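You operate a simulated robot arm through the tools that you are given. There is no shell and no other tool. Be economical: measure what you need, move in short steps, check, and stop when the job is done.

You run a simulated robot arm. Do the job below in one go: nothing can be reset, and whatever is moved stays where it is left.

## Task
Run the felt strip in at stitch 2, blue band under the foot.
Fine: foot down, machine off at the end.

The check looks at the end state, three seconds after you hand in, the way a careful person would. Anything else that was tipped, shoved, dropped, spilled or broken makes it a failure.

## Robot
A 7-joint arm with a two-finger parallel gripper, fixed in place. Base frame: the origin is at the foot of the arm, x ahead of it, y to its left, z up; the work surface is at about z = 760. Readings come in mm, degrees, newtons and seconds.
With the tool pointing down near the work surface it reaches from about 460 to 920 mm from the base axis. Its first joint turns from -115.0 to 115.0 degrees. Payload 3.91 kg.
Tool frame: the origin (TCP) lies between the finger pads and is the grasp point; the fingertips stand 30 mm ahead of it; z points along the fingers, y is the line along which they close. Largest opening 110 mm; finger width 20, thickness 10; the body of the gripper, 48 by 112 mm, starts 55 mm behind the TCP.
Orientation is that of the tool frame in the base frame, as a unit quaternion [x, y, z, w]. With the fingers straight down and closing along the base's y, the tool's x points along the base's -x, its y along +y and its z along -z.

## Interface
- The arm moves only by the tool play_rows. Its argument "steps" is a list of rows, each a list of 7 numbers: the shift along the base's x, y, z in m, then the turn, a rotation vector about the base's x, y, z in degrees, then the finger opening in m, from 0 to 0.11. In form: [[tx, ty, tz, wx, wy, wz, claw], ...]. A call has 1 to 20 rows; each row is the pose to reach, as a shift and turn from the pose commanded when the call began. A row lasts 0.2 s, in which the tool goes at most 50 mm and 8.6 degrees; a call with a longer step from one row to the next is refused whole, and so is a gripper value outside its range. Where a pose cannot be reached the arm comes as near as it can. A force on the tool above 70 N (or 10 N above the force at the start of the call, whichever is more), or a blocked arm, ends the call early, and 0.2 s more pass. The fingers move at their own pace (about 153 mm/s each) and stop on an object; they squeeze with about 35 N. The grip force told is the motor's: it shows also when the fingers shut on nothing. Time passes only in rows, and 0.2 s behind the last, so rows that repeat a pose let the fingers close. The reply holds the time, the measured pose of the TCP, the force on the tool along the base axes, the opening and the grip force, in the units named above and with some noise, with the torque about the TCP (base axes, N m) and any sound that the robot's microphone picked up.
- Cameras (640 x 400 px; columns grow to the right, rows downward): "scene" is fixed at [218.9, -500.2, 1383.5]; the picture's right is [0.81, -0.59, 0.00], its down [-0.17, -0.24, -0.96] and it looks along [0.56, 0.77, -0.29] (base axes); focal length 340 px, centre (320, 200). "wrist" rides on the gripper at [72, 17, -103] in the tool frame; the picture's right is [-0.23, 0.97, 0.00], its down [-0.76, -0.18, -0.62] and it looks along [-0.61, -0.14, 0.78] (tool axes); focal length 222 px, centre (320, 200). There is no depth. A picture from a camera that has moved, and an enlarged one, comes with that camera's place and axes in the base frame and with its lens.
- capture(camera): a new picture of that camera. No time passes.
- raise_lower(by): slides the trunk up (or, below 0, down) by that many mm; the arm rides with it, the base frame stays. It gives what a move gives, with no picture.
- zoom(camera, box): a new picture of the part [left, top, right, bottom] of that camera's present view, enlarged. No time passes.
- close_job(): hands the job in; it is judged then, once.

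Go step by step. Nothing tells you positions but the pictures and the camera data: compare them with the known pose of the tool, close in by small moves and look again before you grip or let go. The budget is 120 turns and 84 pictures, counting those below and the enlarged ones. Unless the task says otherwise, let go and move clear before handing in, and close with one line.

The tools are called as name(argument=value, ...) on one line, values as JSON. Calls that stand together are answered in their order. play_rows: Moves the arm, as the interface text tells. Its arguments: {"type":"object","properties":{"steps":{"type":"array"}},"required":["steps"]} The other tools are called the same way: raise_lower (by) slides the trunk up or down; capture (camera) takes a picture; zoom (camera, box) takes an enlarged picture of a part of a camera's view; close_job () hands the job in.

At the start:

```text
time: 0.0
eef_pos: [467.9, 278.8, 1186.6]
tool_rot: [0.0, 1.0, 0.0, 0.0]
force: [0.1, 0.2, 0.1]
wrist_torque: [0.01, 0.02, 0.02]
grip_width: 110.0
finger_force: 0.0
trunk travel left (down, up): [-700.0, 290.0]
```

scene: 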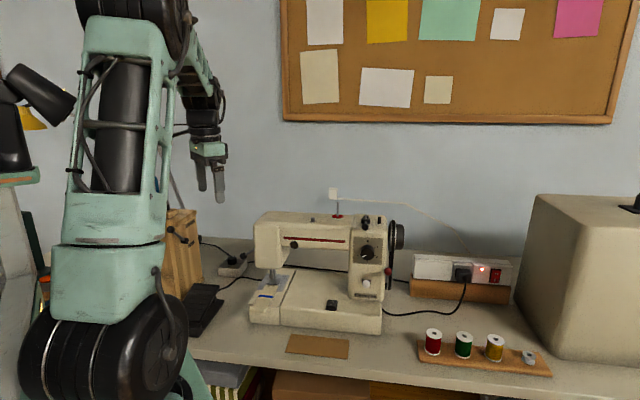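
wrist: 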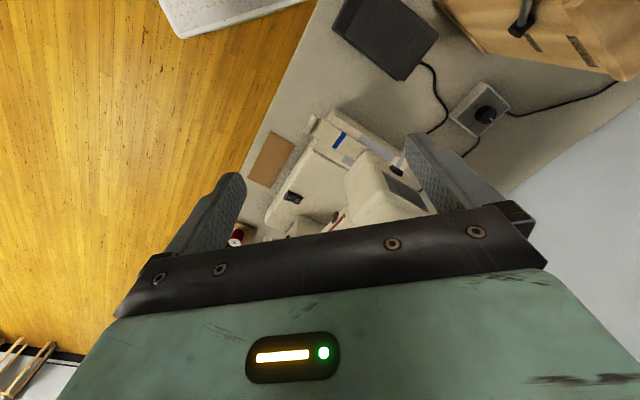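

I see a sewing machine on the table, with a brown felt strip (or card) in front, spools, a power strip and a pedal. I'll look closer first.

zoom(camera="scene", box=[240, 180, 420, 370])

zoom(camera="scene", box=[170, 200, 330, 360])

zoom(camera="scene", box=[400, 240, 560, 390])

zoom(camera="wrist", box=[230, 60, 440, 260])

```text
2.11 times, centred on (330, 275) of scene
camera zoom: at [218.9, -500.2, 1383.5], right [0.81, -0.59, 0.0], down [-0.17, -0.24, -0.96], along [0.56, 0.77, -0.29], focal length 715 px, centre (299, 42)
```

zoom: 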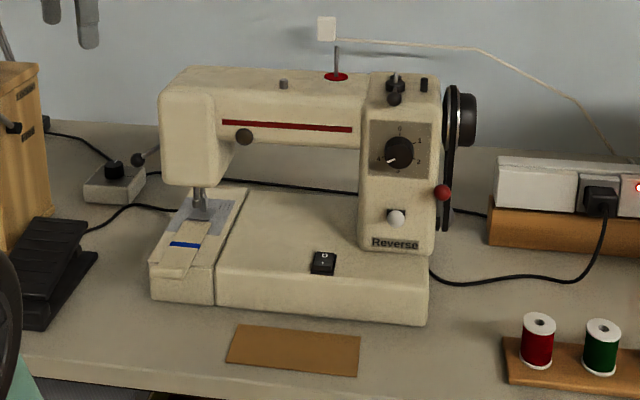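

```text
2.50 times, centred on (250, 280) of scene
camera zoom: at [218.9, -500.2, 1383.5], right [0.81, -0.59, 0.0], down [-0.17, -0.24, -0.96], along [0.56, 0.77, -0.29], focal length 849 px, centre (495, 0)
```

zoom: 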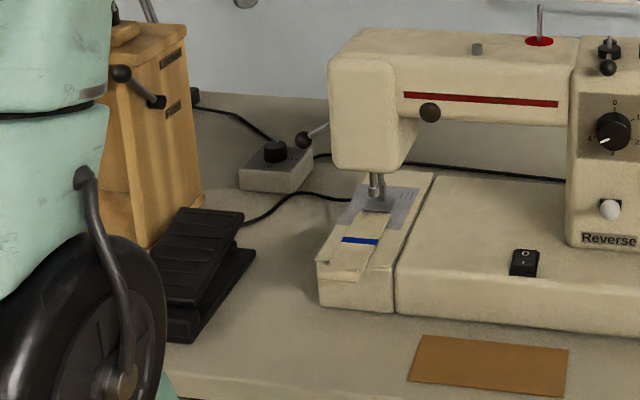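

```text
2.67 times, centred on (480, 315) of scene
camera zoom: at [218.9, -500.2, 1383.5], right [0.81, -0.59, 0.0], down [-0.17, -0.24, -0.96], along [0.56, 0.77, -0.29], focal length 906 px, centre (-107, -107)
```

zoom: 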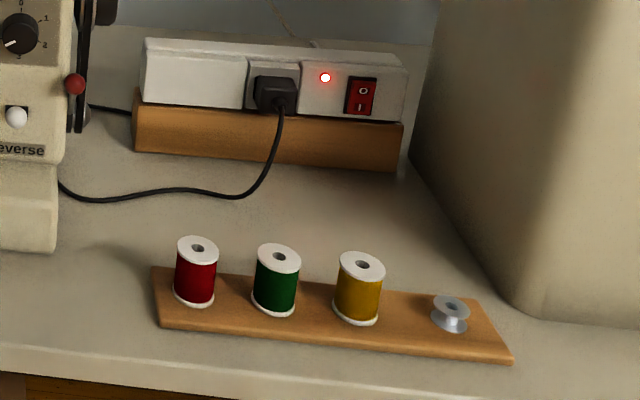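

```text
2.00 times, centred on (335, 160) of wrist
camera zoom: at [396.2, 295.2, 1289.7], right [0.23, 0.97, 0.0], down [0.76, -0.18, 0.62], along [0.61, -0.14, -0.78], focal length 444 px, centre (290, 280)
```

zoom: 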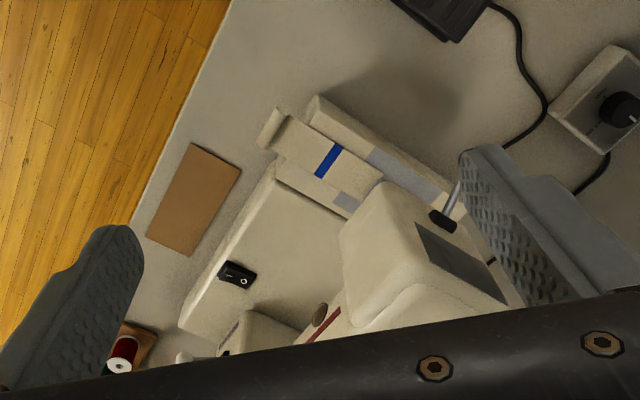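

The strip with a blue band already lies on the free arm in front of the foot. The controls I can see are a stitch dial, a reverse button, a rocker switch, a pedal and some levers. I'll look closely at each.

zoom(camera="scene", box=[335, 205, 415, 305])

zoom(camera="scene", box=[240, 235, 320, 315])

zoom(camera="wrist", box=[330, 0, 530, 150])

```text
4.00 times, centred on (375, 255) of scene
camera zoom: at [218.9, -500.2, 1383.5], right [0.81, -0.59, 0.0], down [-0.17, -0.24, -0.96], along [0.56, 0.77, -0.29], focal length 1358 px, centre (100, -20)
```

zoom: 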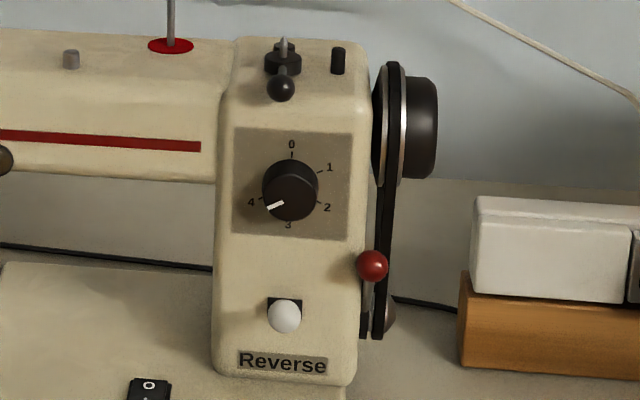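

```text
5.00 times, centred on (280, 275) of scene
camera zoom: at [218.9, -500.2, 1383.5], right [0.81, -0.59, 0.0], down [-0.17, -0.24, -0.96], along [0.56, 0.77, -0.29], focal length 1698 px, centre (520, -175)
```

zoom: 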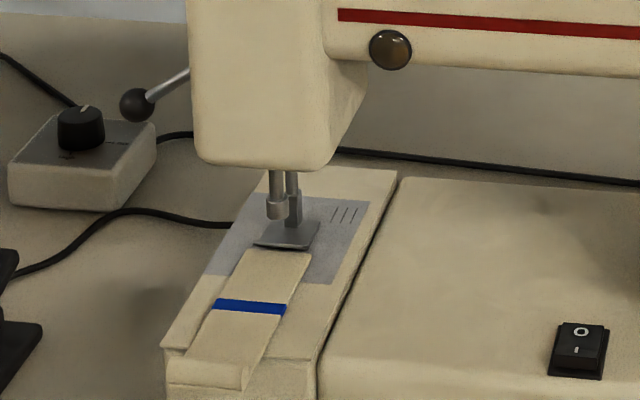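

```text
2.67 times, centred on (430, 75) of wrist
camera zoom: at [396.2, 295.2, 1289.7], right [0.23, 0.97, 0.0], down [0.76, -0.18, 0.62], along [0.61, -0.14, -0.78], focal length 592 px, centre (27, 533)
```

zoom: 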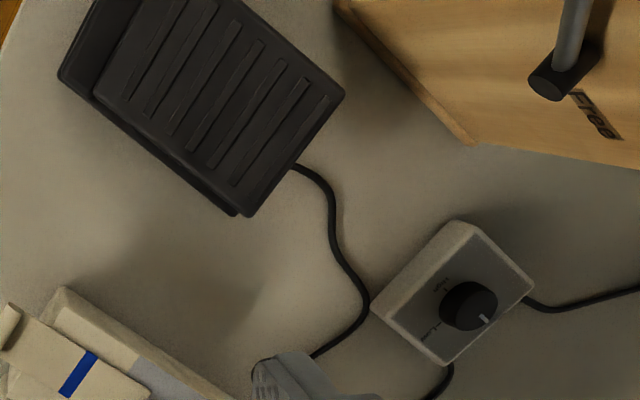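

The strip's back end is near the front of the foot. Next I'll read the other labels: the box knob, the wooden box, and the top of the pillar.

zoom(camera="wrist", box=[440, 60, 520, 140])

zoom(camera="wrist", box=[430, 0, 640, 110])

zoom(camera="scene", box=[0, 190, 250, 350])

```text
5.00 times, centred on (480, 100) of wrist
camera zoom: at [396.2, 295.2, 1289.7], right [0.23, 0.97, 0.0], down [0.76, -0.18, 0.62], along [0.61, -0.14, -0.78], focal length 1111 px, centre (-480, 700)
```

zoom: 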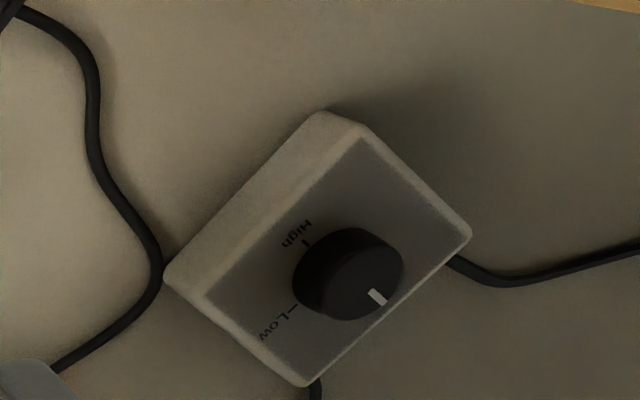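

```text
3.05 times, centred on (535, 55) of wrist
camera zoom: at [396.2, 295.2, 1289.7], right [0.23, 0.97, 0.0], down [0.76, -0.18, 0.62], along [0.61, -0.14, -0.78], focal length 677 px, centre (-335, 642)
```

zoom: 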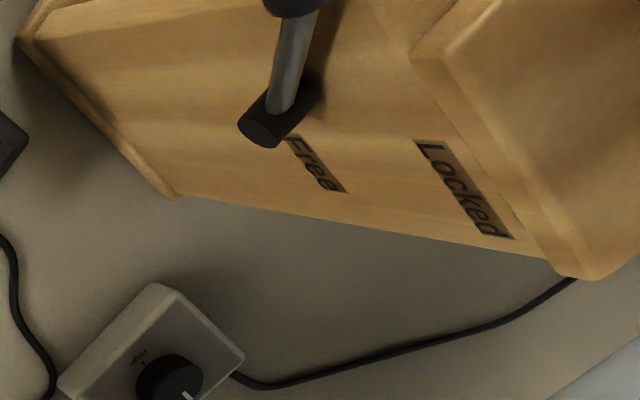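

```text
2.50 times, centred on (125, 270) of scene
camera zoom: at [218.9, -500.2, 1383.5], right [0.81, -0.59, 0.0], down [-0.17, -0.24, -0.96], along [0.56, 0.77, -0.29], focal length 849 px, centre (808, 25)
```

zoom: 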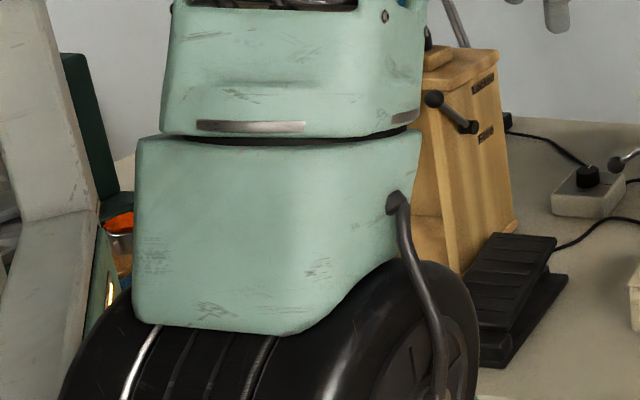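

The wooden box looks like an unrelated metronome with Free/Locked on it. The small knob box reads High/Low and may be the speed control, so I'll move over there to look.

play_rows(steps=[[0.0, 0.045, 0, 0, 0, 0, 0.11], [0.01, 0.09, -0.005, 0, 0, 0, 0.08], [0.03, 0.13, -0.01, 0, 0, 0, 0.04], [0.055, 0.17, -0.015, 0, 0, 0, 0.0], [0.08, 0.205, -0.02, 0, 0, 0, 0.0], [0.105, 0.24, -0.025, 0, 0, 0, 0.0], [0.13, 0.27, -0.03, 0, 0, 0, 0.0], [0.15, 0.3, -0.035, 0, 0, 0, 0.0]])

capture(camera="wrist")

```text
time: 1.8
eef_pos: [575.7, 478.5, 1121.5]
tool_rot: [0.0, 1.0, 0.0, 0.0]
force: [0.7, 0.0, 0.1]
wrist_torque: [0.0, 0.01, -0.02]
grip_width: 0.1
finger_force: 35.3
out of reach, approached as far as the arm can: row 5, 6, 7, 8
trunk travel left (down, up): [-700.0, 290.0]
```

```text
71 pictures are left
camera wrist: at [503.8, 493.8, 1225.0], right [0.23, 0.97, 0.0], down [0.76, -0.18, 0.62], along [0.61, -0.14, -0.78], focal length 222 px, centre (320, 200)
```

wrist: 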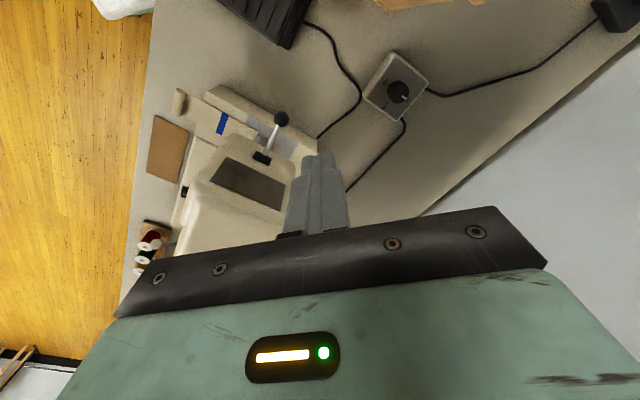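

I can see the presser-foot lever (black ball) on the head's left side. I'll zoom in on the box and the lever.

zoom(camera="wrist", box=[355, 45, 445, 125])

zoom(camera="wrist", box=[160, 80, 330, 240])

```text
5.00 times, centred on (400, 85) of wrist
camera zoom: at [503.8, 493.8, 1225.0], right [0.23, 0.97, 0.0], down [0.76, -0.18, 0.62], along [0.61, -0.14, -0.78], focal length 1111 px, centre (-80, 775)
```

zoom: 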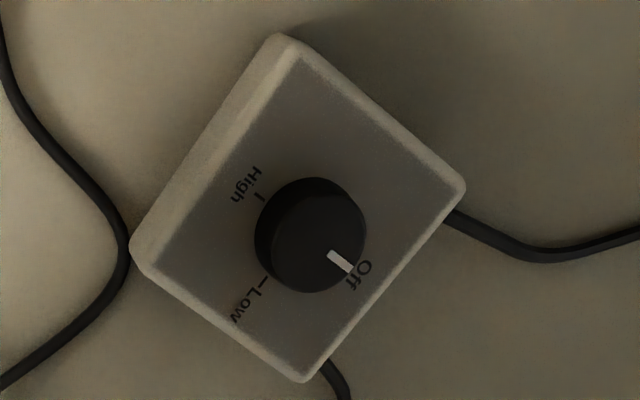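

```text
2.50 times, centred on (245, 160) of wrist
camera zoom: at [503.8, 493.8, 1225.0], right [0.23, 0.97, 0.0], down [0.76, -0.18, 0.62], along [0.61, -0.14, -0.78], focal length 555 px, centre (508, 300)
```

zoom: 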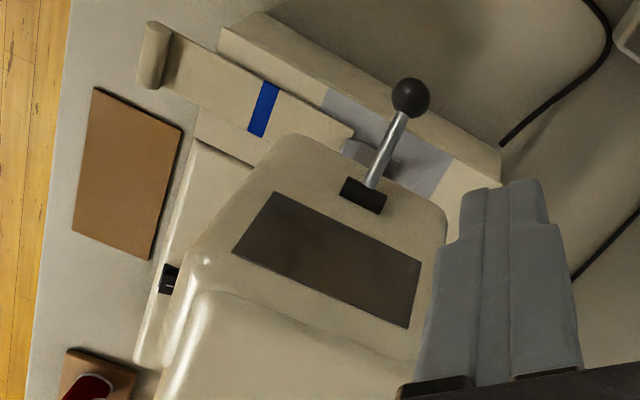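

The box knob is Off, and its cables don't seem to involve the machine. I'll zoom in on the foot, the rocker and the top right of the pillar.

zoom(camera="scene", box=[255, 255, 295, 280])

zoom(camera="scene", box=[355, 205, 415, 245])

zoom(camera="scene", box=[310, 290, 350, 315])

zoom(camera="wrist", box=[240, 100, 300, 170])

```text
16.00 times, centred on (275, 268) of scene
camera zoom: at [218.9, -500.2, 1383.5], right [0.81, -0.59, 0.0], down [-0.17, -0.24, -0.96], along [0.56, 0.77, -0.29], focal length 5434 px, centre (1040, -880)
```

zoom: 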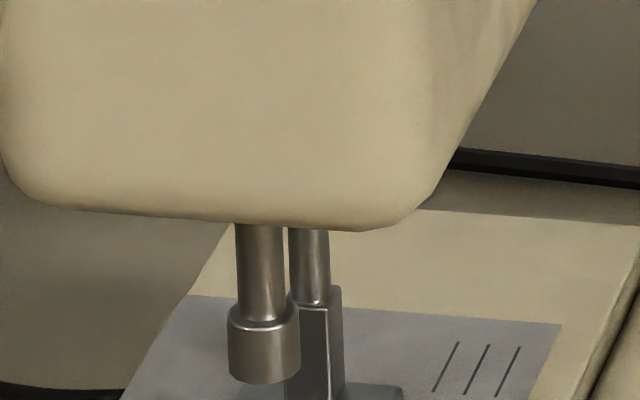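

```text
10.00 times, centred on (385, 225) of scene
camera zoom: at [218.9, -500.2, 1383.5], right [0.81, -0.59, 0.0], down [-0.17, -0.24, -0.96], along [0.56, 0.77, -0.29], focal length 3396 px, centre (-330, -50)
```

zoom: 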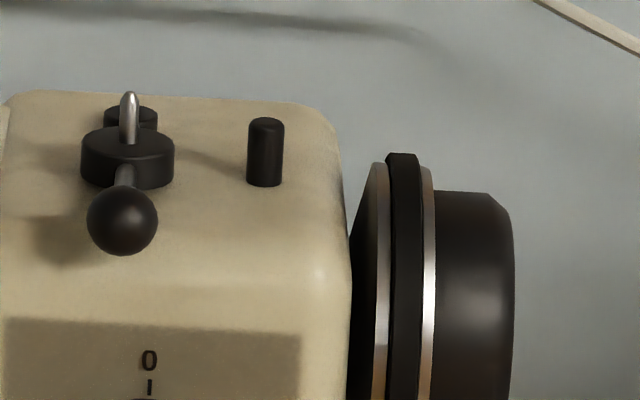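

```text
16.00 times, centred on (330, 302) of scene
camera zoom: at [218.9, -500.2, 1383.5], right [0.81, -0.59, 0.0], down [-0.17, -0.24, -0.96], along [0.56, 0.77, -0.29], focal length 5434 px, centre (160, -1440)
```

zoom: 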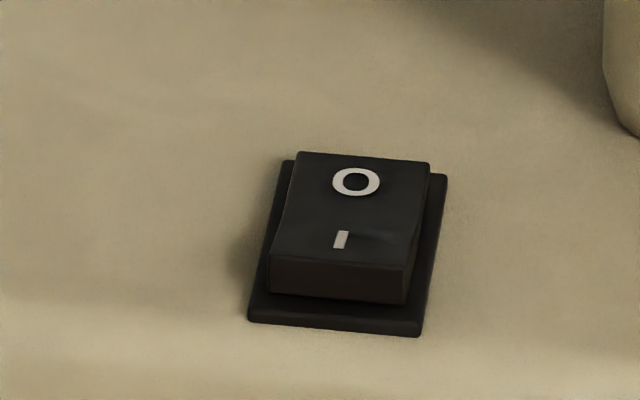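

```text
5.71 times, centred on (270, 135) of wrist
camera zoom: at [503.8, 493.8, 1225.0], right [0.23, 0.97, 0.0], down [0.76, -0.18, 0.62], along [0.61, -0.14, -0.78], focal length 1269 px, centre (606, 571)
```

zoom: 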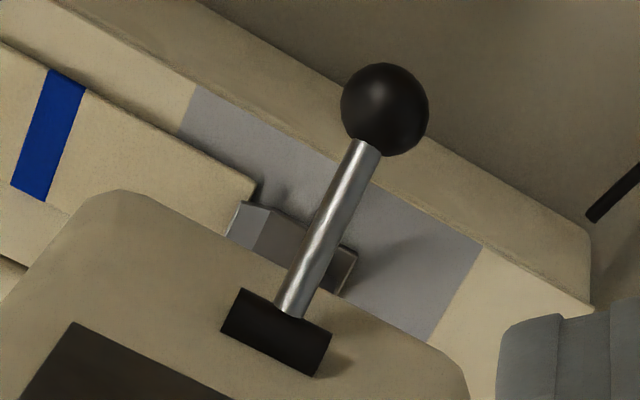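

The rocker is at O, so the machine is off. The foot lever slopes downward, so I need to check whether the foot is already down.

zoom(camera="scene", box=[253, 269, 293, 294])

play_rows(steps=[[-0.04, -0.01, -0.03, 0, 0, 0, 0.0], [-0.06, -0.01, -0.07, 0, 0, 0, 0.0], [-0.08, -0.01, -0.11, 0, 0, 0, 0.0], [-0.1, -0.01, -0.15, 0, 0, 0, 0.0]])

capture(camera="wrist")

```text
16.00 times, centred on (273, 282) of scene
camera zoom: at [218.9, -500.2, 1383.5], right [0.81, -0.59, 0.0], down [-0.17, -0.24, -0.96], along [0.56, 0.77, -0.29], focal length 5434 px, centre (1072, -1104)
```

zoom: 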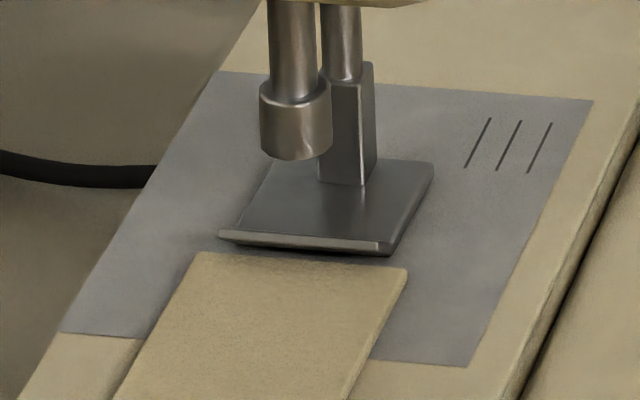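

```text
refused: row 1 steps farther than a row can; nothing moved
```

```text
63 pictures are left
camera wrist: at [503.8, 493.8, 1225.0], right [0.23, 0.97, 0.0], down [0.76, -0.18, 0.62], along [0.61, -0.14, -0.78], focal length 222 px, centre (320, 200)
```

wrist: 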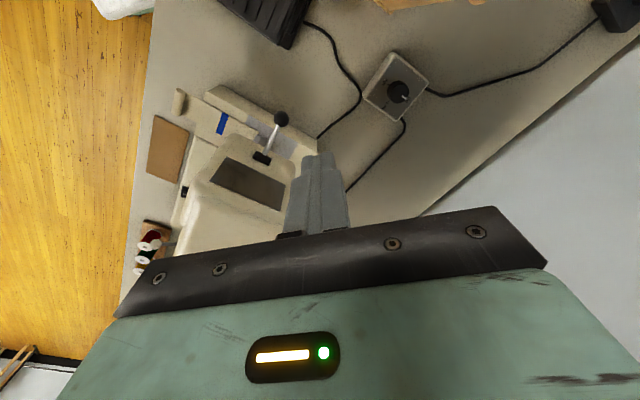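

The felt's back edge lies just in front of the foot, and the foot looks close to the plate. I'll back off and tilt for a low side view of the foot and lever.

play_rows(steps=[[-0.03, -0.03, 0, 0, 0, 0, 0.0]])

```text
time: 2.2
eef_pos: [548.3, 447.7, 1121.8]
tool_rot: [0.0, 1.0, 0.001, 0.001]
force: [1.5, -0.4, -1.8]
wrist_torque: [0.01, 0.08, -0.04]
grip_width: 0.0
finger_force: 34.9
trunk travel left (down, up): [-700.0, 290.0]
```

play_rows(steps=[[-0.02, -0.013, -0.027, 0, -5, 0, 0.0], [-0.04, -0.026, -0.054, 0, -10, 0, 0.0], [-0.06, -0.039, -0.081, 0, -15, 0, 0.0], [-0.08, -0.052, -0.108, 0, -20, 0, 0.0], [-0.1, -0.065, -0.135, 0, -25, 0, 0.0], [-0.11, -0.078, -0.162, 0, -30, 0, 0.0]])

capture(camera="wrist")

```text
time: 3.6
eef_pos: [539.8, 313.7, 978.9]
tool_rot: [0.109, 0.963, -0.017, 0.246]
force: [-0.1, -0.3, -0.1]
wrist_torque: [0.0, 0.0, -0.01]
grip_width: 0.0
finger_force: 34.9
trunk travel left (down, up): [-700.0, 290.0]
stopped in row 6: the arm was blocked; the commanded pose is now the measured one
```

```text
62 pictures are left
camera wrist: at [433.9, 353.4, 1035.6], right [0.41, 0.9, 0.13], down [0.32, -0.27, 0.91], along [0.86, -0.33, -0.4], focal length 222 px, centre (320, 200)
```

wrist: 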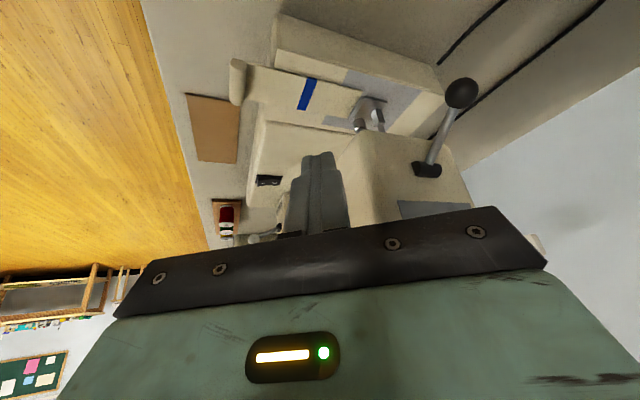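

The wrist camera is upside down at this pose. I'll zoom in on the foot and lever.

zoom(camera="wrist", box=[330, 80, 410, 150])

zoom(camera="wrist", box=[350, 60, 510, 220])

```text
5.71 times, centred on (370, 115) of wrist
camera zoom: at [433.9, 353.4, 1035.6], right [0.41, 0.9, 0.13], down [0.32, -0.27, 0.91], along [0.86, -0.33, -0.4], focal length 1269 px, centre (34, 686)
```

zoom: 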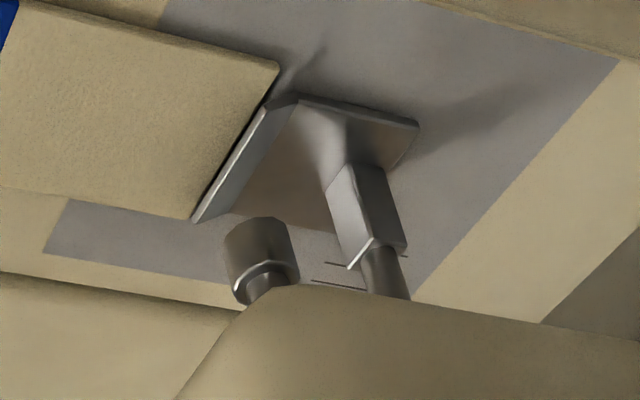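

```text
2.50 times, centred on (430, 140) of wrist
camera zoom: at [433.9, 353.4, 1035.6], right [0.41, 0.9, 0.13], down [0.32, -0.27, 0.91], along [0.86, -0.33, -0.4], focal length 555 px, centre (45, 350)
```

zoom: 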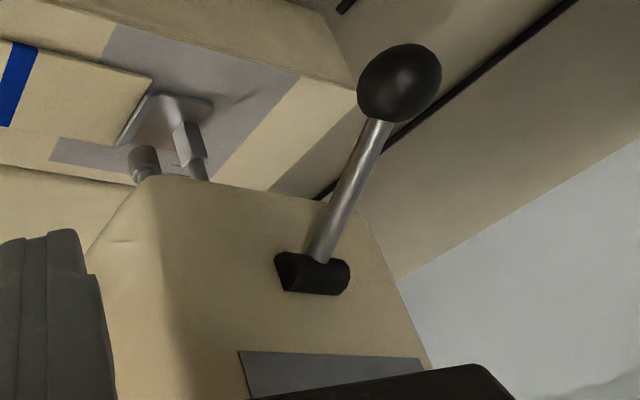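

The foot seems to be at plate level. Stitch 2 must be set before anything runs, so I'll bring the gripper round to the front of the machine, pointing horizontally at the dial.

play_rows(steps=[[-0.01, -0.02, 0.02, 0, 0, 0, 0.03], [-0.005, -0.05, 0.04, 1.7, -6.1, 5.2, 0.06], [0.0, -0.09, 0.04, 3.4, -12.2, 10.4, 0.06], [0.01, -0.125, 0.04, 5.1, -18.3, 15.6, 0.06], [0.02, -0.16, 0.04, 6.8, -24.4, 20.8, 0.06], [0.03, -0.195, 0.04, 8.6, -30.7, 26, 0.06], [0.05, -0.225, 0.035, 10.4, -36.9, 31.2, 0.06], [0.07, -0.255, 0.03, 12.1, -43, 36.4, 0.06], [0.09, -0.28, 0.02, 13.8, -49.2, 41.6, 0.06], [0.115, -0.3, 0.01, 15.5, -55.3, 46.8, 0.06], [0.14, -0.317, 0.006, 17.3, -61.5, 52, 0.06], [0.163, -0.329, 0.006, 17.3, -61.5, 52, 0.06]])

capture(camera="wrist")

capture(camera="scene")

```text
time: 4.4
eef_pos: [627.7, 118.9, 1021.4]
tool_rot: [0.179, 0.923, -0.002, 0.34]
force: [0.2, 0.2, 0.6]
wrist_torque: [0.0, 0.01, 0.01]
grip_width: 60.1
finger_force: 0.1
trunk travel left (down, up): [-700.0, 290.0]
stopped in row 4: the arm was blocked; the commanded pose is now the measured one
```

```text
59 pictures are left
camera wrist: at [518.5, 170.3, 1058.3], right [0.48, 0.84, 0.26], down [0.09, -0.34, 0.94], along [0.87, -0.43, -0.24], focal length 222 px, centre (320, 200)
```

wrist: 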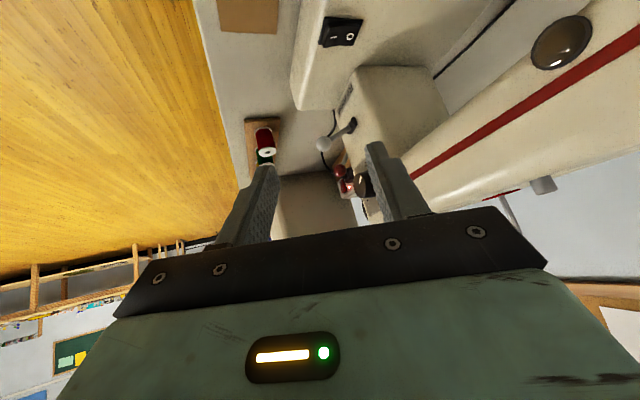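

```text
58 pictures are left
```

scene: 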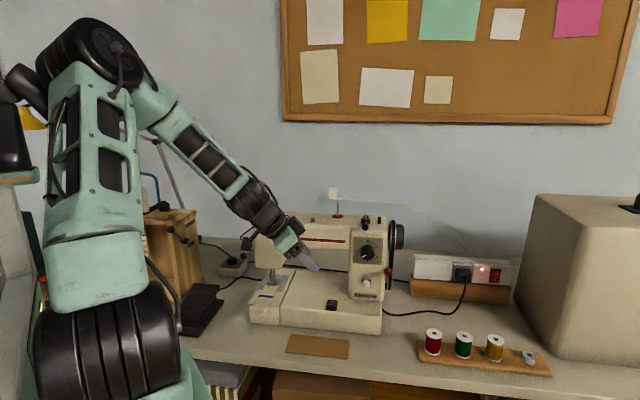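

The wrist pitch seems to be at its limit because the forearm slopes down steeply. I'll lower the trunk in stages, raising the tool each time, so the forearm flattens out.

play_rows(steps=[[0, -0.02, 0.04, 0, 0, 0, 0.06], [0, -0.04, 0.08, 0, 0, 0, 0.06], [0, -0.05, 0.12, 0, 0, 0, 0.06]])

raise_lower(by=-120)

play_rows(steps=[[0, 0, 0.04, 0, 0, 0, 0.06], [0, 0, 0.08, 0, 0, 0, 0.06], [0, 0, 0.12, 0, 0, 0, 0.06]])

raise_lower(by=-120)

```text
time: 5.2
eef_pos: [627.1, 65.8, 1143.2]
tool_rot: [0.178, 0.923, -0.004, 0.34]
force: [0.0, 0.2, 0.6]
wrist_torque: [-0.05, -0.04, -0.02]
grip_width: 60.1
finger_force: 0.0
trunk travel left (down, up): [-700.0, 290.0]
```

```text
time: 6.7
eef_pos: [628.5, 66.5, 1024.9]
tool_rot: [0.18, 0.923, -0.005, 0.34]
force: [-0.2, 0.4, 0.4]
wrist_torque: [0.01, 0.03, -0.05]
grip_width: 59.9
finger_force: 0.1
trunk travel left (down, up): [-580.0, 410.0]
```

```text
time: 7.5
eef_pos: [628.9, 67.5, 1143.3]
tool_rot: [0.18, 0.923, -0.004, 0.34]
force: [-0.1, 1.3, 0.6]
wrist_torque: [-0.02, -0.01, -0.03]
grip_width: 60.1
finger_force: 0.2
trunk travel left (down, up): [-580.0, 410.0]
```

```text
time: 9.0
eef_pos: [630.2, 67.1, 1023.4]
tool_rot: [0.18, 0.923, -0.005, 0.341]
force: [-0.3, -0.1, -0.5]
wrist_torque: [0.0, 0.02, 0.01]
grip_width: 60.1
finger_force: 0.1
trunk travel left (down, up): [-460.0, 530.0]
```

play_rows(steps=[[0, -0.02, 0, 0.53, -4.83, 5.31, 0.06], [0.005, -0.04, 0, 1.05, -9.65, 10.6, 0.06], [0.01, -0.05, 0, 1.58, -14.5, 15.9, 0.06], [0.015, -0.06, 0, 2.1, -19.3, 21.2, 0.06], [0.025, -0.07, -0.005, 2.64, -24.1, 26.5, 0.06], [0.035, -0.08, -0.01, 3.16, -29, 31.9, 0.06], [0.045, -0.082, -0.015, 3.7, -33.8, 37.2, 0.06], [0.055, -0.082, -0.02, 4.2, -38.6, 42.5, 0.06], [0.06, -0.082, -0.025, 4.75, -43.4, 47.8, 0.06], [0.067, -0.082, -0.03, 5.3, -48.3, 53.1, 0.06], [0.073, -0.082, -0.038, 5.8, -53.1, 58.4, 0.06]])

capture(camera="wrist")

capture(camera="scene")

```text
time: 11.4
eef_pos: [614.8, 172.3, 1070.1]
tool_rot: [-0.239, 0.693, 0.226, 0.642]
force: [-0.4, -0.8, -0.5]
wrist_torque: [0.04, -0.04, 0.03]
grip_width: 59.9
finger_force: 0.1
out of reach, approached as far as the arm can: row 7, 8, 9, 10, 11
trunk travel left (down, up): [-460.0, 530.0]
```

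```text
57 pictures are left
camera wrist: at [520.0, 118.8, 1006.0], right [-0.59, 0.77, 0.23], down [-0.33, -0.49, 0.8], along [0.74, 0.4, 0.55], focal length 222 px, centre (320, 200)
```

wrist: 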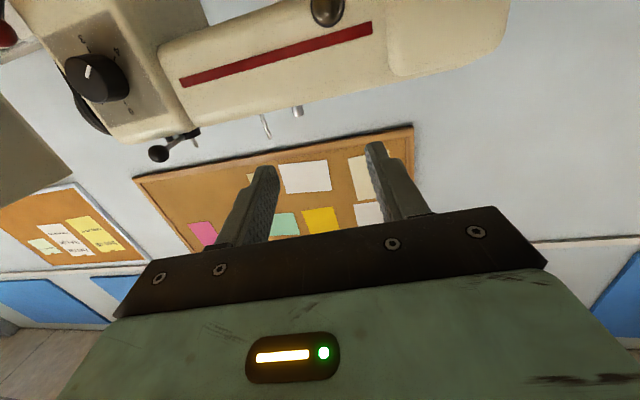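

```text
56 pictures are left
```

scene: 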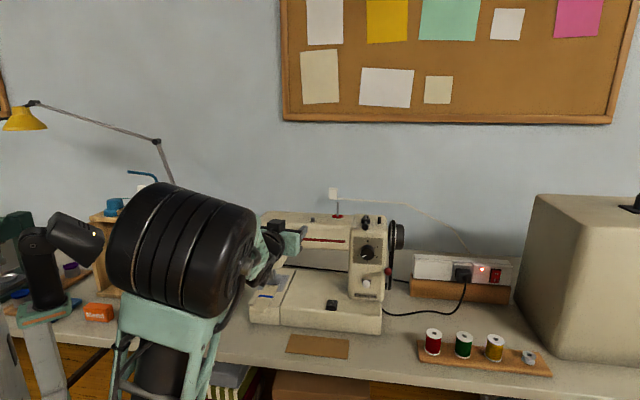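

Horizontal pointing works better with the trunk lower, but this path ran close to a wrist singularity. I'll move the tool clear of the machine and lower the trunk further so the forearm rises to the wrist.

play_rows(steps=[[-0.015, -0.03, 0.01, 0, 0, 0, 0.06], [-0.03, -0.06, 0.03, 0, 0, 0, 0.06], [-0.03, -0.09, 0.05, 0, 0, 0, 0.06], [-0.03, -0.12, 0.08, 0, 0, 0, 0.06]])

```text
time: 12.4
eef_pos: [587.3, 153.7, 1119.2]
tool_rot: [-0.237, 0.694, 0.224, 0.642]
force: [-0.4, 0.2, -0.4]
wrist_torque: [-0.01, 0.05, 0.01]
grip_width: 59.9
finger_force: 0.0
out of reach, approached as far as the arm can: row 1, 2, 3, 4
trunk travel left (down, up): [-460.0, 530.0]
```

raise_lower(by=-100)

play_rows(steps=[[-0.01, -0.02, 0.02, 0, 0, 0, 0.06], [-0.01, -0.05, 0.04, 0, 0, 0, 0.06], [-0.01, -0.09, 0.06, 0, 0, 0, 0.06], [-0.01, -0.13, 0.08, 0, 0, 0, 0.06]])

```text
time: 13.7
eef_pos: [586.5, 154.0, 1018.5]
tool_rot: [-0.237, 0.694, 0.224, 0.642]
force: [-0.1, 0.0, -0.5]
wrist_torque: [-0.01, 0.0, -0.01]
grip_width: 60.2
finger_force: 0.0
trunk travel left (down, up): [-360.0, 630.0]
```

```text
time: 14.7
eef_pos: [614.2, 146.2, 1076.0]
tool_rot: [-0.236, 0.695, 0.222, 0.642]
force: [-0.3, 0.3, -0.2]
wrist_torque: [-0.01, 0.01, -0.01]
grip_width: 60.2
finger_force: 0.1
out of reach, approached as far as the arm can: row 1, 2, 3, 4
trunk travel left (down, up): [-360.0, 630.0]
```

The arm seems limited by wrist roll. I'll roll the tool 90° about its own axis so the camera sits on the left side, which should be a more natural configuration.

play_rows(steps=[[0, 0, 0, 6.46, 5.02, -0.64, 0.06], [0, 0, 0, 12.9, 10.0, -1.3, 0.06], [0, 0, 0, 19.4, 15.1, -1.9, 0.06], [0, 0, 0, 25.8, 20.1, -2.6, 0.06], [0, 0, 0, 32.3, 25.1, -3.2, 0.06], [0, 0, 0, 38.8, 30.1, -3.8, 0.06], [0, 0, 0, 45.2, 35.1, -4.5, 0.06], [0, 0, 0, 51.7, 40.2, -5.1, 0.06], [0, 0, 0, 58.1, 45.2, -5.8, 0.06], [0, 0, 0, 64.6, 50.2, -6.4, 0.06], [0, 0, 0, 70.9, 55.1, -7.0, 0.06]])

play_rows(steps=[[0, -0.04, 0, 0, 0, 0, 0.06], [0.0, -0.08, 0, 0, 0, 0, 0.06], [0, -0.12, 0, 0, 0, 0, 0.06]])

capture(camera="wrist")

```text
time: 17.3
eef_pos: [548.9, 210.4, 1083.9]
tool_rot: [0.24, 0.705, 0.62, 0.248]
force: [-0.5, -0.4, 0.1]
wrist_torque: [0.0, 0.03, 0.07]
grip_width: 60.1
finger_force: 0.0
out of reach, approached as far as the arm can: row 3, 4, 5, 6, 7, 8, 9, 10, 11
trunk travel left (down, up): [-360.0, 630.0]
stopped in row 11: the arm was blocked; the commanded pose is now the measured one
```

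```text
time: 18.1
eef_pos: [582.0, 147.6, 1069.1]
tool_rot: [0.24, 0.705, 0.62, 0.247]
force: [0.7, -1.0, 0.1]
wrist_torque: [0.01, -0.01, 0.02]
grip_width: 59.7
finger_force: 0.1
out of reach, approached as far as the arm can: row 1, 2, 3
trunk travel left (down, up): [-360.0, 630.0]
```

```text
55 pictures are left
camera wrist: at [460.7, 117.7, 1093.9], right [0.2, -0.04, 0.98], down [0.17, -0.98, -0.07], along [0.96, 0.18, -0.19], focal length 222 px, centre (320, 200)
```

wrist: 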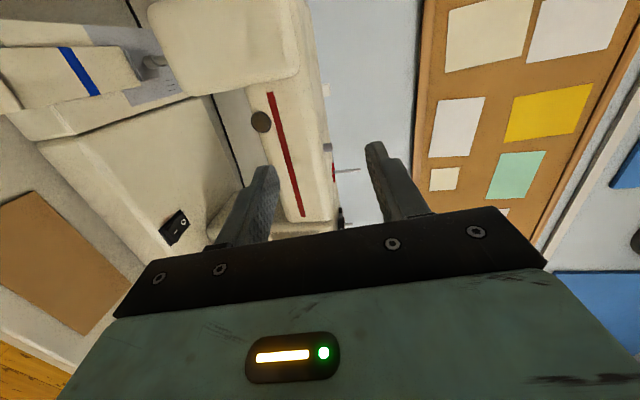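

play_rows(steps=[[0.03, -0.03, 0, 0, 0, 0, 0.06], [0.06, -0.06, 0, 0, 0, 0, 0.06], [0.09, -0.09, 0, 0, 0, 0, 0.06], [0.12, -0.12, 0, 0, 0, 0, 0.06], [0.15, -0.15, 0, 0, 0, 0, 0.06]])

capture(camera="scene")

```text
time: 19.3
eef_pos: [733.2, 0.5, 1068.2]
tool_rot: [0.241, 0.705, 0.62, 0.247]
force: [0.3, -0.1, 0.3]
wrist_torque: [0.02, -0.01, -0.01]
grip_width: 60.0
finger_force: 0.0
trunk travel left (down, up): [-360.0, 630.0]
```

```text
54 pictures are left
```

scene: 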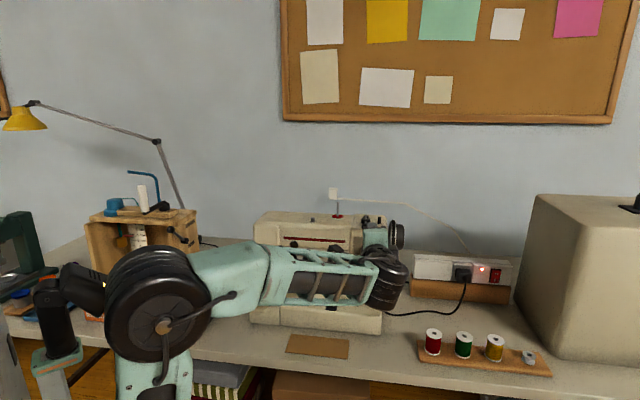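

This works: the arm now reaches the area in front of the pillar. Now I'll check the wrist view of the dial.

capture(camera="wrist")

```text
53 pictures are left
camera wrist: at [611.2, -29.3, 1092.4], right [0.21, -0.04, 0.98], down [0.17, -0.98, -0.07], along [0.96, 0.18, -0.2], focal length 222 px, centre (320, 200)
```

wrist: 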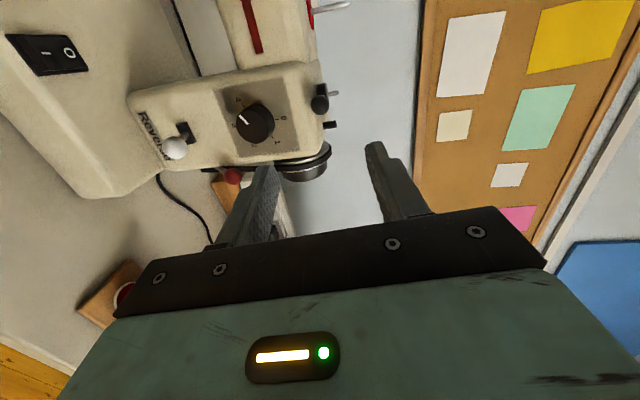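

Triangulating puts the dial's face at about (820, 104, 977). I'll align the tool with the panel normal and stop at a standoff.

play_rows(steps=[[0.005, 0.005, -0.03, 1.5, -1.5, -1.2, 0.06], [0.01, 0.015, -0.06, 3, -3, -2.4, 0.06], [0.024, 0.037, -0.091, 4.5, -4.4, -3.5, 0.06]])

capture(camera="wrist")

capture(camera="scene")

```text
time: 20.1
eef_pos: [757.9, 36.2, 977.5]
tool_rot: [0.248, 0.661, 0.649, 0.284]
force: [0.3, 0.1, -0.8]
wrist_torque: [-0.01, 0.04, 0.03]
grip_width: 60.0
finger_force: 0.0
trunk travel left (down, up): [-360.0, 630.0]
```

```text
52 pictures are left
camera wrist: at [632.7, 12.8, 989.9], right [0.12, -0.12, 0.98], down [0.12, -0.98, -0.14], along [0.99, 0.13, -0.11], focal length 222 px, centre (320, 200)
```

wrist: 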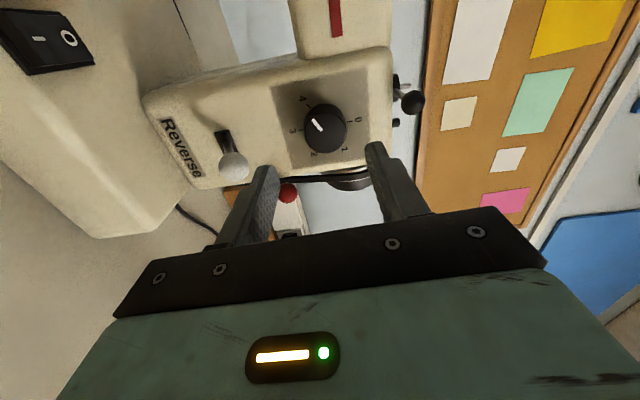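

```text
51 pictures are left
```

scene: 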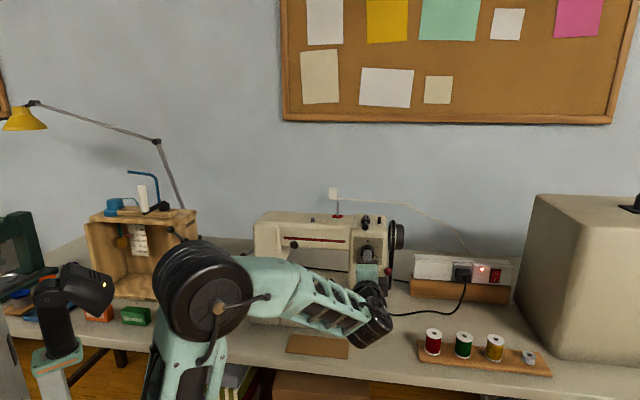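

The tool is aligned, and the pointer is at 4 (240°). I'll pre-roll by +30° and advance until the tips are near the dial.

play_rows(steps=[[-0.002, 0.002, 0.003, 5.2, 5.4, 0, 0.06], [-0.002, 0.002, 0.003, 10.4, 10.8, 0, 0.06], [-0.002, 0.002, 0.003, 15.6, 16.2, 0, 0.06], [-0.002, 0.002, 0.003, 20.9, 21.5, 0, 0.06], [0.009, 0.014, 0.003, 20.9, 21.5, 0, 0.06], [0.021, 0.026, 0.003, 20.9, 21.5, 0, 0.06], [0.033, 0.038, 0.003, 20.9, 21.5, 0, 0.06]])

capture(camera="wrist")

zoom(camera="scene", box=[335, 215, 415, 305])

```text
time: 21.7
eef_pos: [789.1, 74.9, 980.7]
tool_rot: [0.411, 0.574, 0.7, 0.106]
force: [0.3, 0.1, -0.2]
wrist_torque: [0.0, -0.02, -0.01]
grip_width: 60.1
finger_force: 0.1
trunk travel left (down, up): [-360.0, 630.0]
```

```text
50 pictures are left
camera wrist: at [676.8, 40.3, 1028.9], right [0.46, -0.45, 0.76], down [-0.01, -0.86, -0.5], along [0.89, 0.23, -0.4], focal length 222 px, centre (320, 200)
```

wrist: 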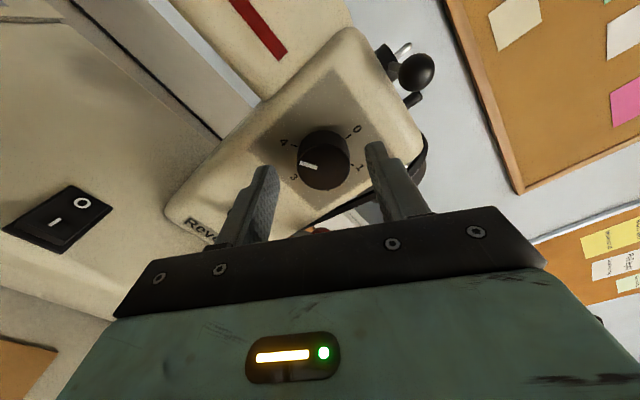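

```text
4.44 times, centred on (375, 260) of scene
camera zoom: at [218.9, -500.2, 1383.5], right [0.81, -0.59, 0.0], down [-0.17, -0.24, -0.96], along [0.56, 0.77, -0.29], focal length 1510 px, centre (76, -67)
```

zoom: 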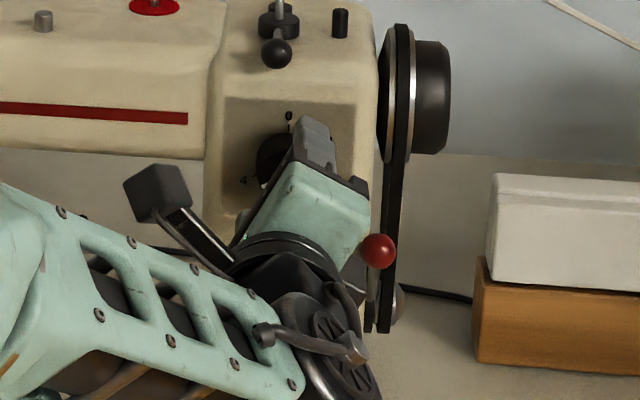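

Dial face centre lies on the tool axis about 38 mm ahead. I'll advance 17 mm and grip.

play_rows(steps=[[0.006, 0.006, 0, 0, 0, 0, 0.06], [0.012, 0.012, 0, 0, 0, 0, 0.06]])

capture(camera="wrist")

```text
time: 22.3
eef_pos: [800.0, 87.5, 981.2]
tool_rot: [0.411, 0.575, 0.699, 0.106]
force: [-8.9, -5.8, 0.4]
wrist_torque: [0.13, -0.27, -0.13]
grip_width: 58.9
finger_force: 0.0
trunk travel left (down, up): [-360.0, 630.0]
```

```text
48 pictures are left
camera wrist: at [687.6, 51.3, 1029.4], right [0.46, -0.45, 0.77], down [0.0, -0.86, -0.5], along [0.89, 0.23, -0.4], focal length 222 px, centre (320, 200)
```

wrist: 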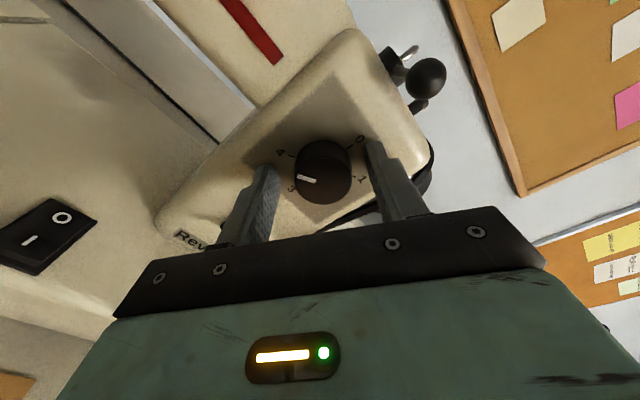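

The fingertips touch the panel lightly, so I'll back off 3 mm and close on the knob.

play_rows(steps=[[-0.003, -0.003, 0, 0, 0, 0, 0.06], [-0.003, -0.003, 0, 0, 0, 0, 0.03], [-0.003, -0.003, 0, 0, 0, 0, 0.03], [-0.003, -0.003, 0, 0, 0, 0, 0.03]])

```text
time: 23.3
eef_pos: [798.7, 84.3, 983.2]
tool_rot: [0.411, 0.574, 0.7, 0.107]
force: [11.8, 2.4, 11.2]
wrist_torque: [0.03, -0.08, -0.61]
grip_width: 37.0
finger_force: 44.7
trunk travel left (down, up): [-360.0, 630.0]
```

I have the knob at 37 mm. I'll turn it 60° anticlockwise first and check.

play_rows(steps=[[0, 0, 0, -5.2, -5.4, 0, 0.03], [0, 0, 0, -10.4, -10.8, 0, 0.03], [0, 0, 0, -15.6, -16.2, 0, 0.03], [0, 0, 0, -20.9, -21.5, 0, 0.03], [0, 0, 0, -26.1, -26.9, 0, 0.03], [0, 0, 0, -31.3, -32.3, 0, 0.03], [0, 0, 0, -36.5, -37.7, 0, 0.03], [0, 0, 0, -41.8, -43.1, 0, 0.03]])

capture(camera="wrist")

```text
time: 25.1
eef_pos: [798.6, 83.5, 981.1]
tool_rot: [0.068, 0.704, 0.552, 0.441]
force: [13.6, -4.5, 7.2]
wrist_torque: [-0.14, 0.15, 0.16]
grip_width: 36.8
finger_force: 45.3
trunk travel left (down, up): [-360.0, 630.0]
```

```text
47 pictures are left
camera wrist: at [676.8, 57.6, 955.0], right [-0.25, 0.24, 0.94], down [0.09, -0.96, 0.27], along [0.96, 0.15, 0.21], focal length 222 px, centre (320, 200)
```

wrist: 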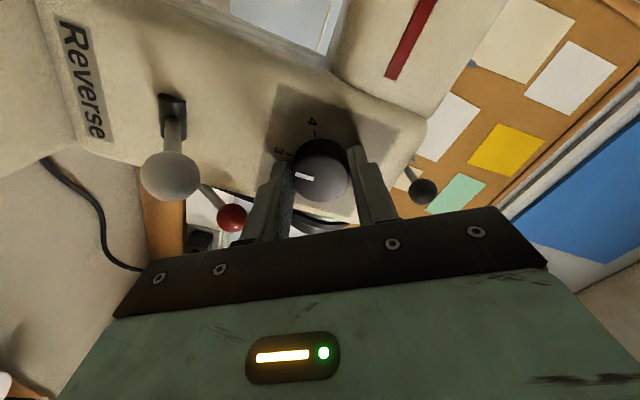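

The pointer is now at 3. I'll turn another 60°.

play_rows(steps=[[0, 0, 0, -5.2, -5.4, 0, 0.03], [0, 0, 0, -10.4, -10.8, 0, 0.03], [0, 0, 0, -15.6, -16.2, 0, 0.03], [0, 0, 0, -20.9, -21.5, 0, 0.03], [0, 0, 0, -26.1, -26.9, 0, 0.03], [0, 0, 0, -31.3, -32.3, 0, 0.03], [0, 0, 0, -36.5, -37.7, 0, 0.03], [0, 0, 0, -41.8, -43.1, 0, 0.03]])

capture(camera="wrist")

```text
time: 26.9
eef_pos: [799.7, 81.8, 979.5]
tool_rot: [-0.292, 0.645, 0.255, 0.659]
force: [27.0, -13.1, -5.3]
wrist_torque: [-0.33, 0.42, -0.94]
grip_width: 36.5
finger_force: 44.6
trunk travel left (down, up): [-360.0, 630.0]
```

```text
46 pictures are left
camera wrist: at [718.8, 16.3, 906.5], right [-0.7, 0.69, 0.17], down [-0.34, -0.54, 0.77], along [0.62, 0.49, 0.61], focal length 222 px, centre (320, 200)
```

wrist: 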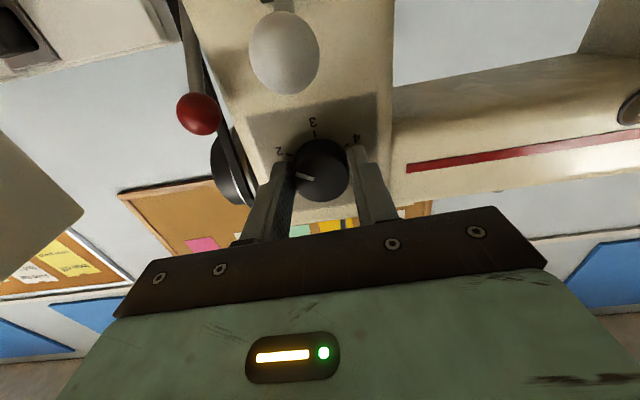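

The pointer now stands to 2 just as it stood to 3 before. I'll release, back straight out and check.

play_rows(steps=[[0, 0, 0, 0, 0, 0, 0.06], [0, 0, 0, 0, 0, 0, 0.065], [-0.014, -0.014, 0, 0, 0, 0, 0.065], [-0.028, -0.028, 0, 0, 0, 0, 0.065], [-0.048, -0.05, 0, 0, 0, 0, 0.065]])

capture(camera="wrist")

```text
time: 28.1
eef_pos: [751.4, 34.5, 980.2]
tool_rot: [-0.293, 0.643, 0.258, 0.658]
force: [-0.8, 0.3, 0.6]
wrist_torque: [0.01, 0.02, -0.05]
grip_width: 64.8
finger_force: 0.0
trunk travel left (down, up): [-360.0, 630.0]
```

```text
45 pictures are left
camera wrist: at [670.7, -32.0, 907.6], right [-0.71, 0.68, 0.17], down [-0.34, -0.54, 0.77], along [0.62, 0.49, 0.61], focal length 222 px, centre (320, 200)
```

wrist: 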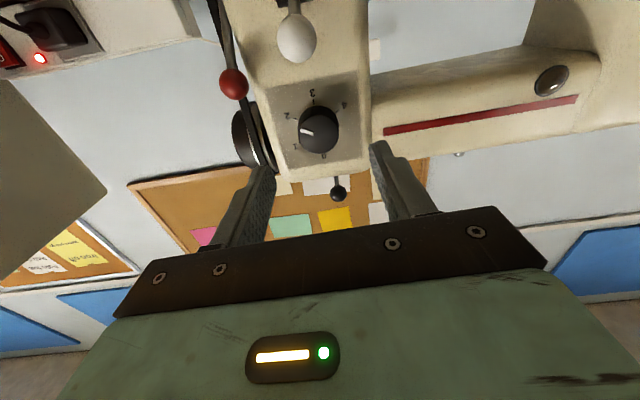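

zoom(camera="wrist", box=[275, 80, 365, 170])

zoom(camera="scene", box=[335, 215, 415, 285])

```text
4.44 times, centred on (320, 125) of wrist
camera zoom: at [670.7, -32.0, 907.6], right [-0.71, 0.68, 0.17], down [-0.34, -0.54, 0.77], along [0.62, 0.49, 0.61], focal length 987 px, centre (320, 533)
```

zoom: 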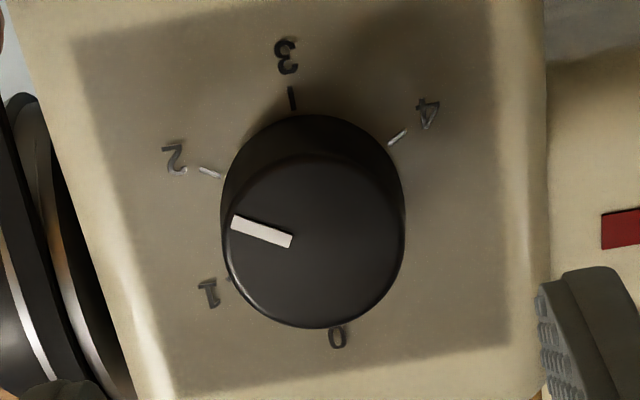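

```text
5.71 times, centred on (375, 250) of scene
camera zoom: at [218.9, -500.2, 1383.5], right [0.81, -0.59, 0.0], down [-0.17, -0.24, -0.96], along [0.56, 0.77, -0.29], focal length 1941 px, centre (6, -86)
```

zoom: 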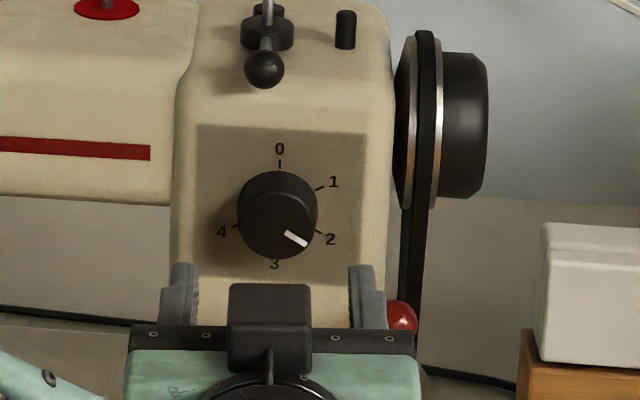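

The dial reads 2. Next is the rocker at about (724, 137, 832) for its I end. I'll retract, pitch the tool downward and bring the trunk back up.

play_rows(steps=[[-0.02, -0.02, 0, 0, 0, 0, 0.03], [-0.04, -0.04, 0, -5.9, 5.7, 0, 0.0], [-0.05, -0.055, -0.01, -11.8, 11.4, 0, 0.0], [-0.05, -0.055, -0.02, -17.7, 17.1, 0, 0.0], [-0.05, -0.055, -0.03, -23.6, 22.8, 0, 0.0], [-0.05, -0.055, -0.03, -29.5, 28.5, 0, 0.0], [-0.05, -0.055, -0.03, -35.4, 34.2, 0, 0.0]])

raise_lower(by=150)

```text
time: 29.7
eef_pos: [701.0, -21.6, 951.1]
tool_rot: [-0.389, 0.853, 0.126, 0.324]
force: [-0.1, -0.3, 0.1]
wrist_torque: [0.03, 0.02, 0.01]
grip_width: 0.0
finger_force: 34.9
trunk travel left (down, up): [-360.0, 630.0]
```

```text
time: 31.5
eef_pos: [700.2, -21.4, 1102.7]
tool_rot: [-0.389, 0.853, 0.126, 0.324]
force: [-0.7, 0.2, 1.0]
wrist_torque: [0.03, 0.0, 0.01]
grip_width: 0.1
finger_force: 35.2
trunk travel left (down, up): [-510.0, 480.0]
```

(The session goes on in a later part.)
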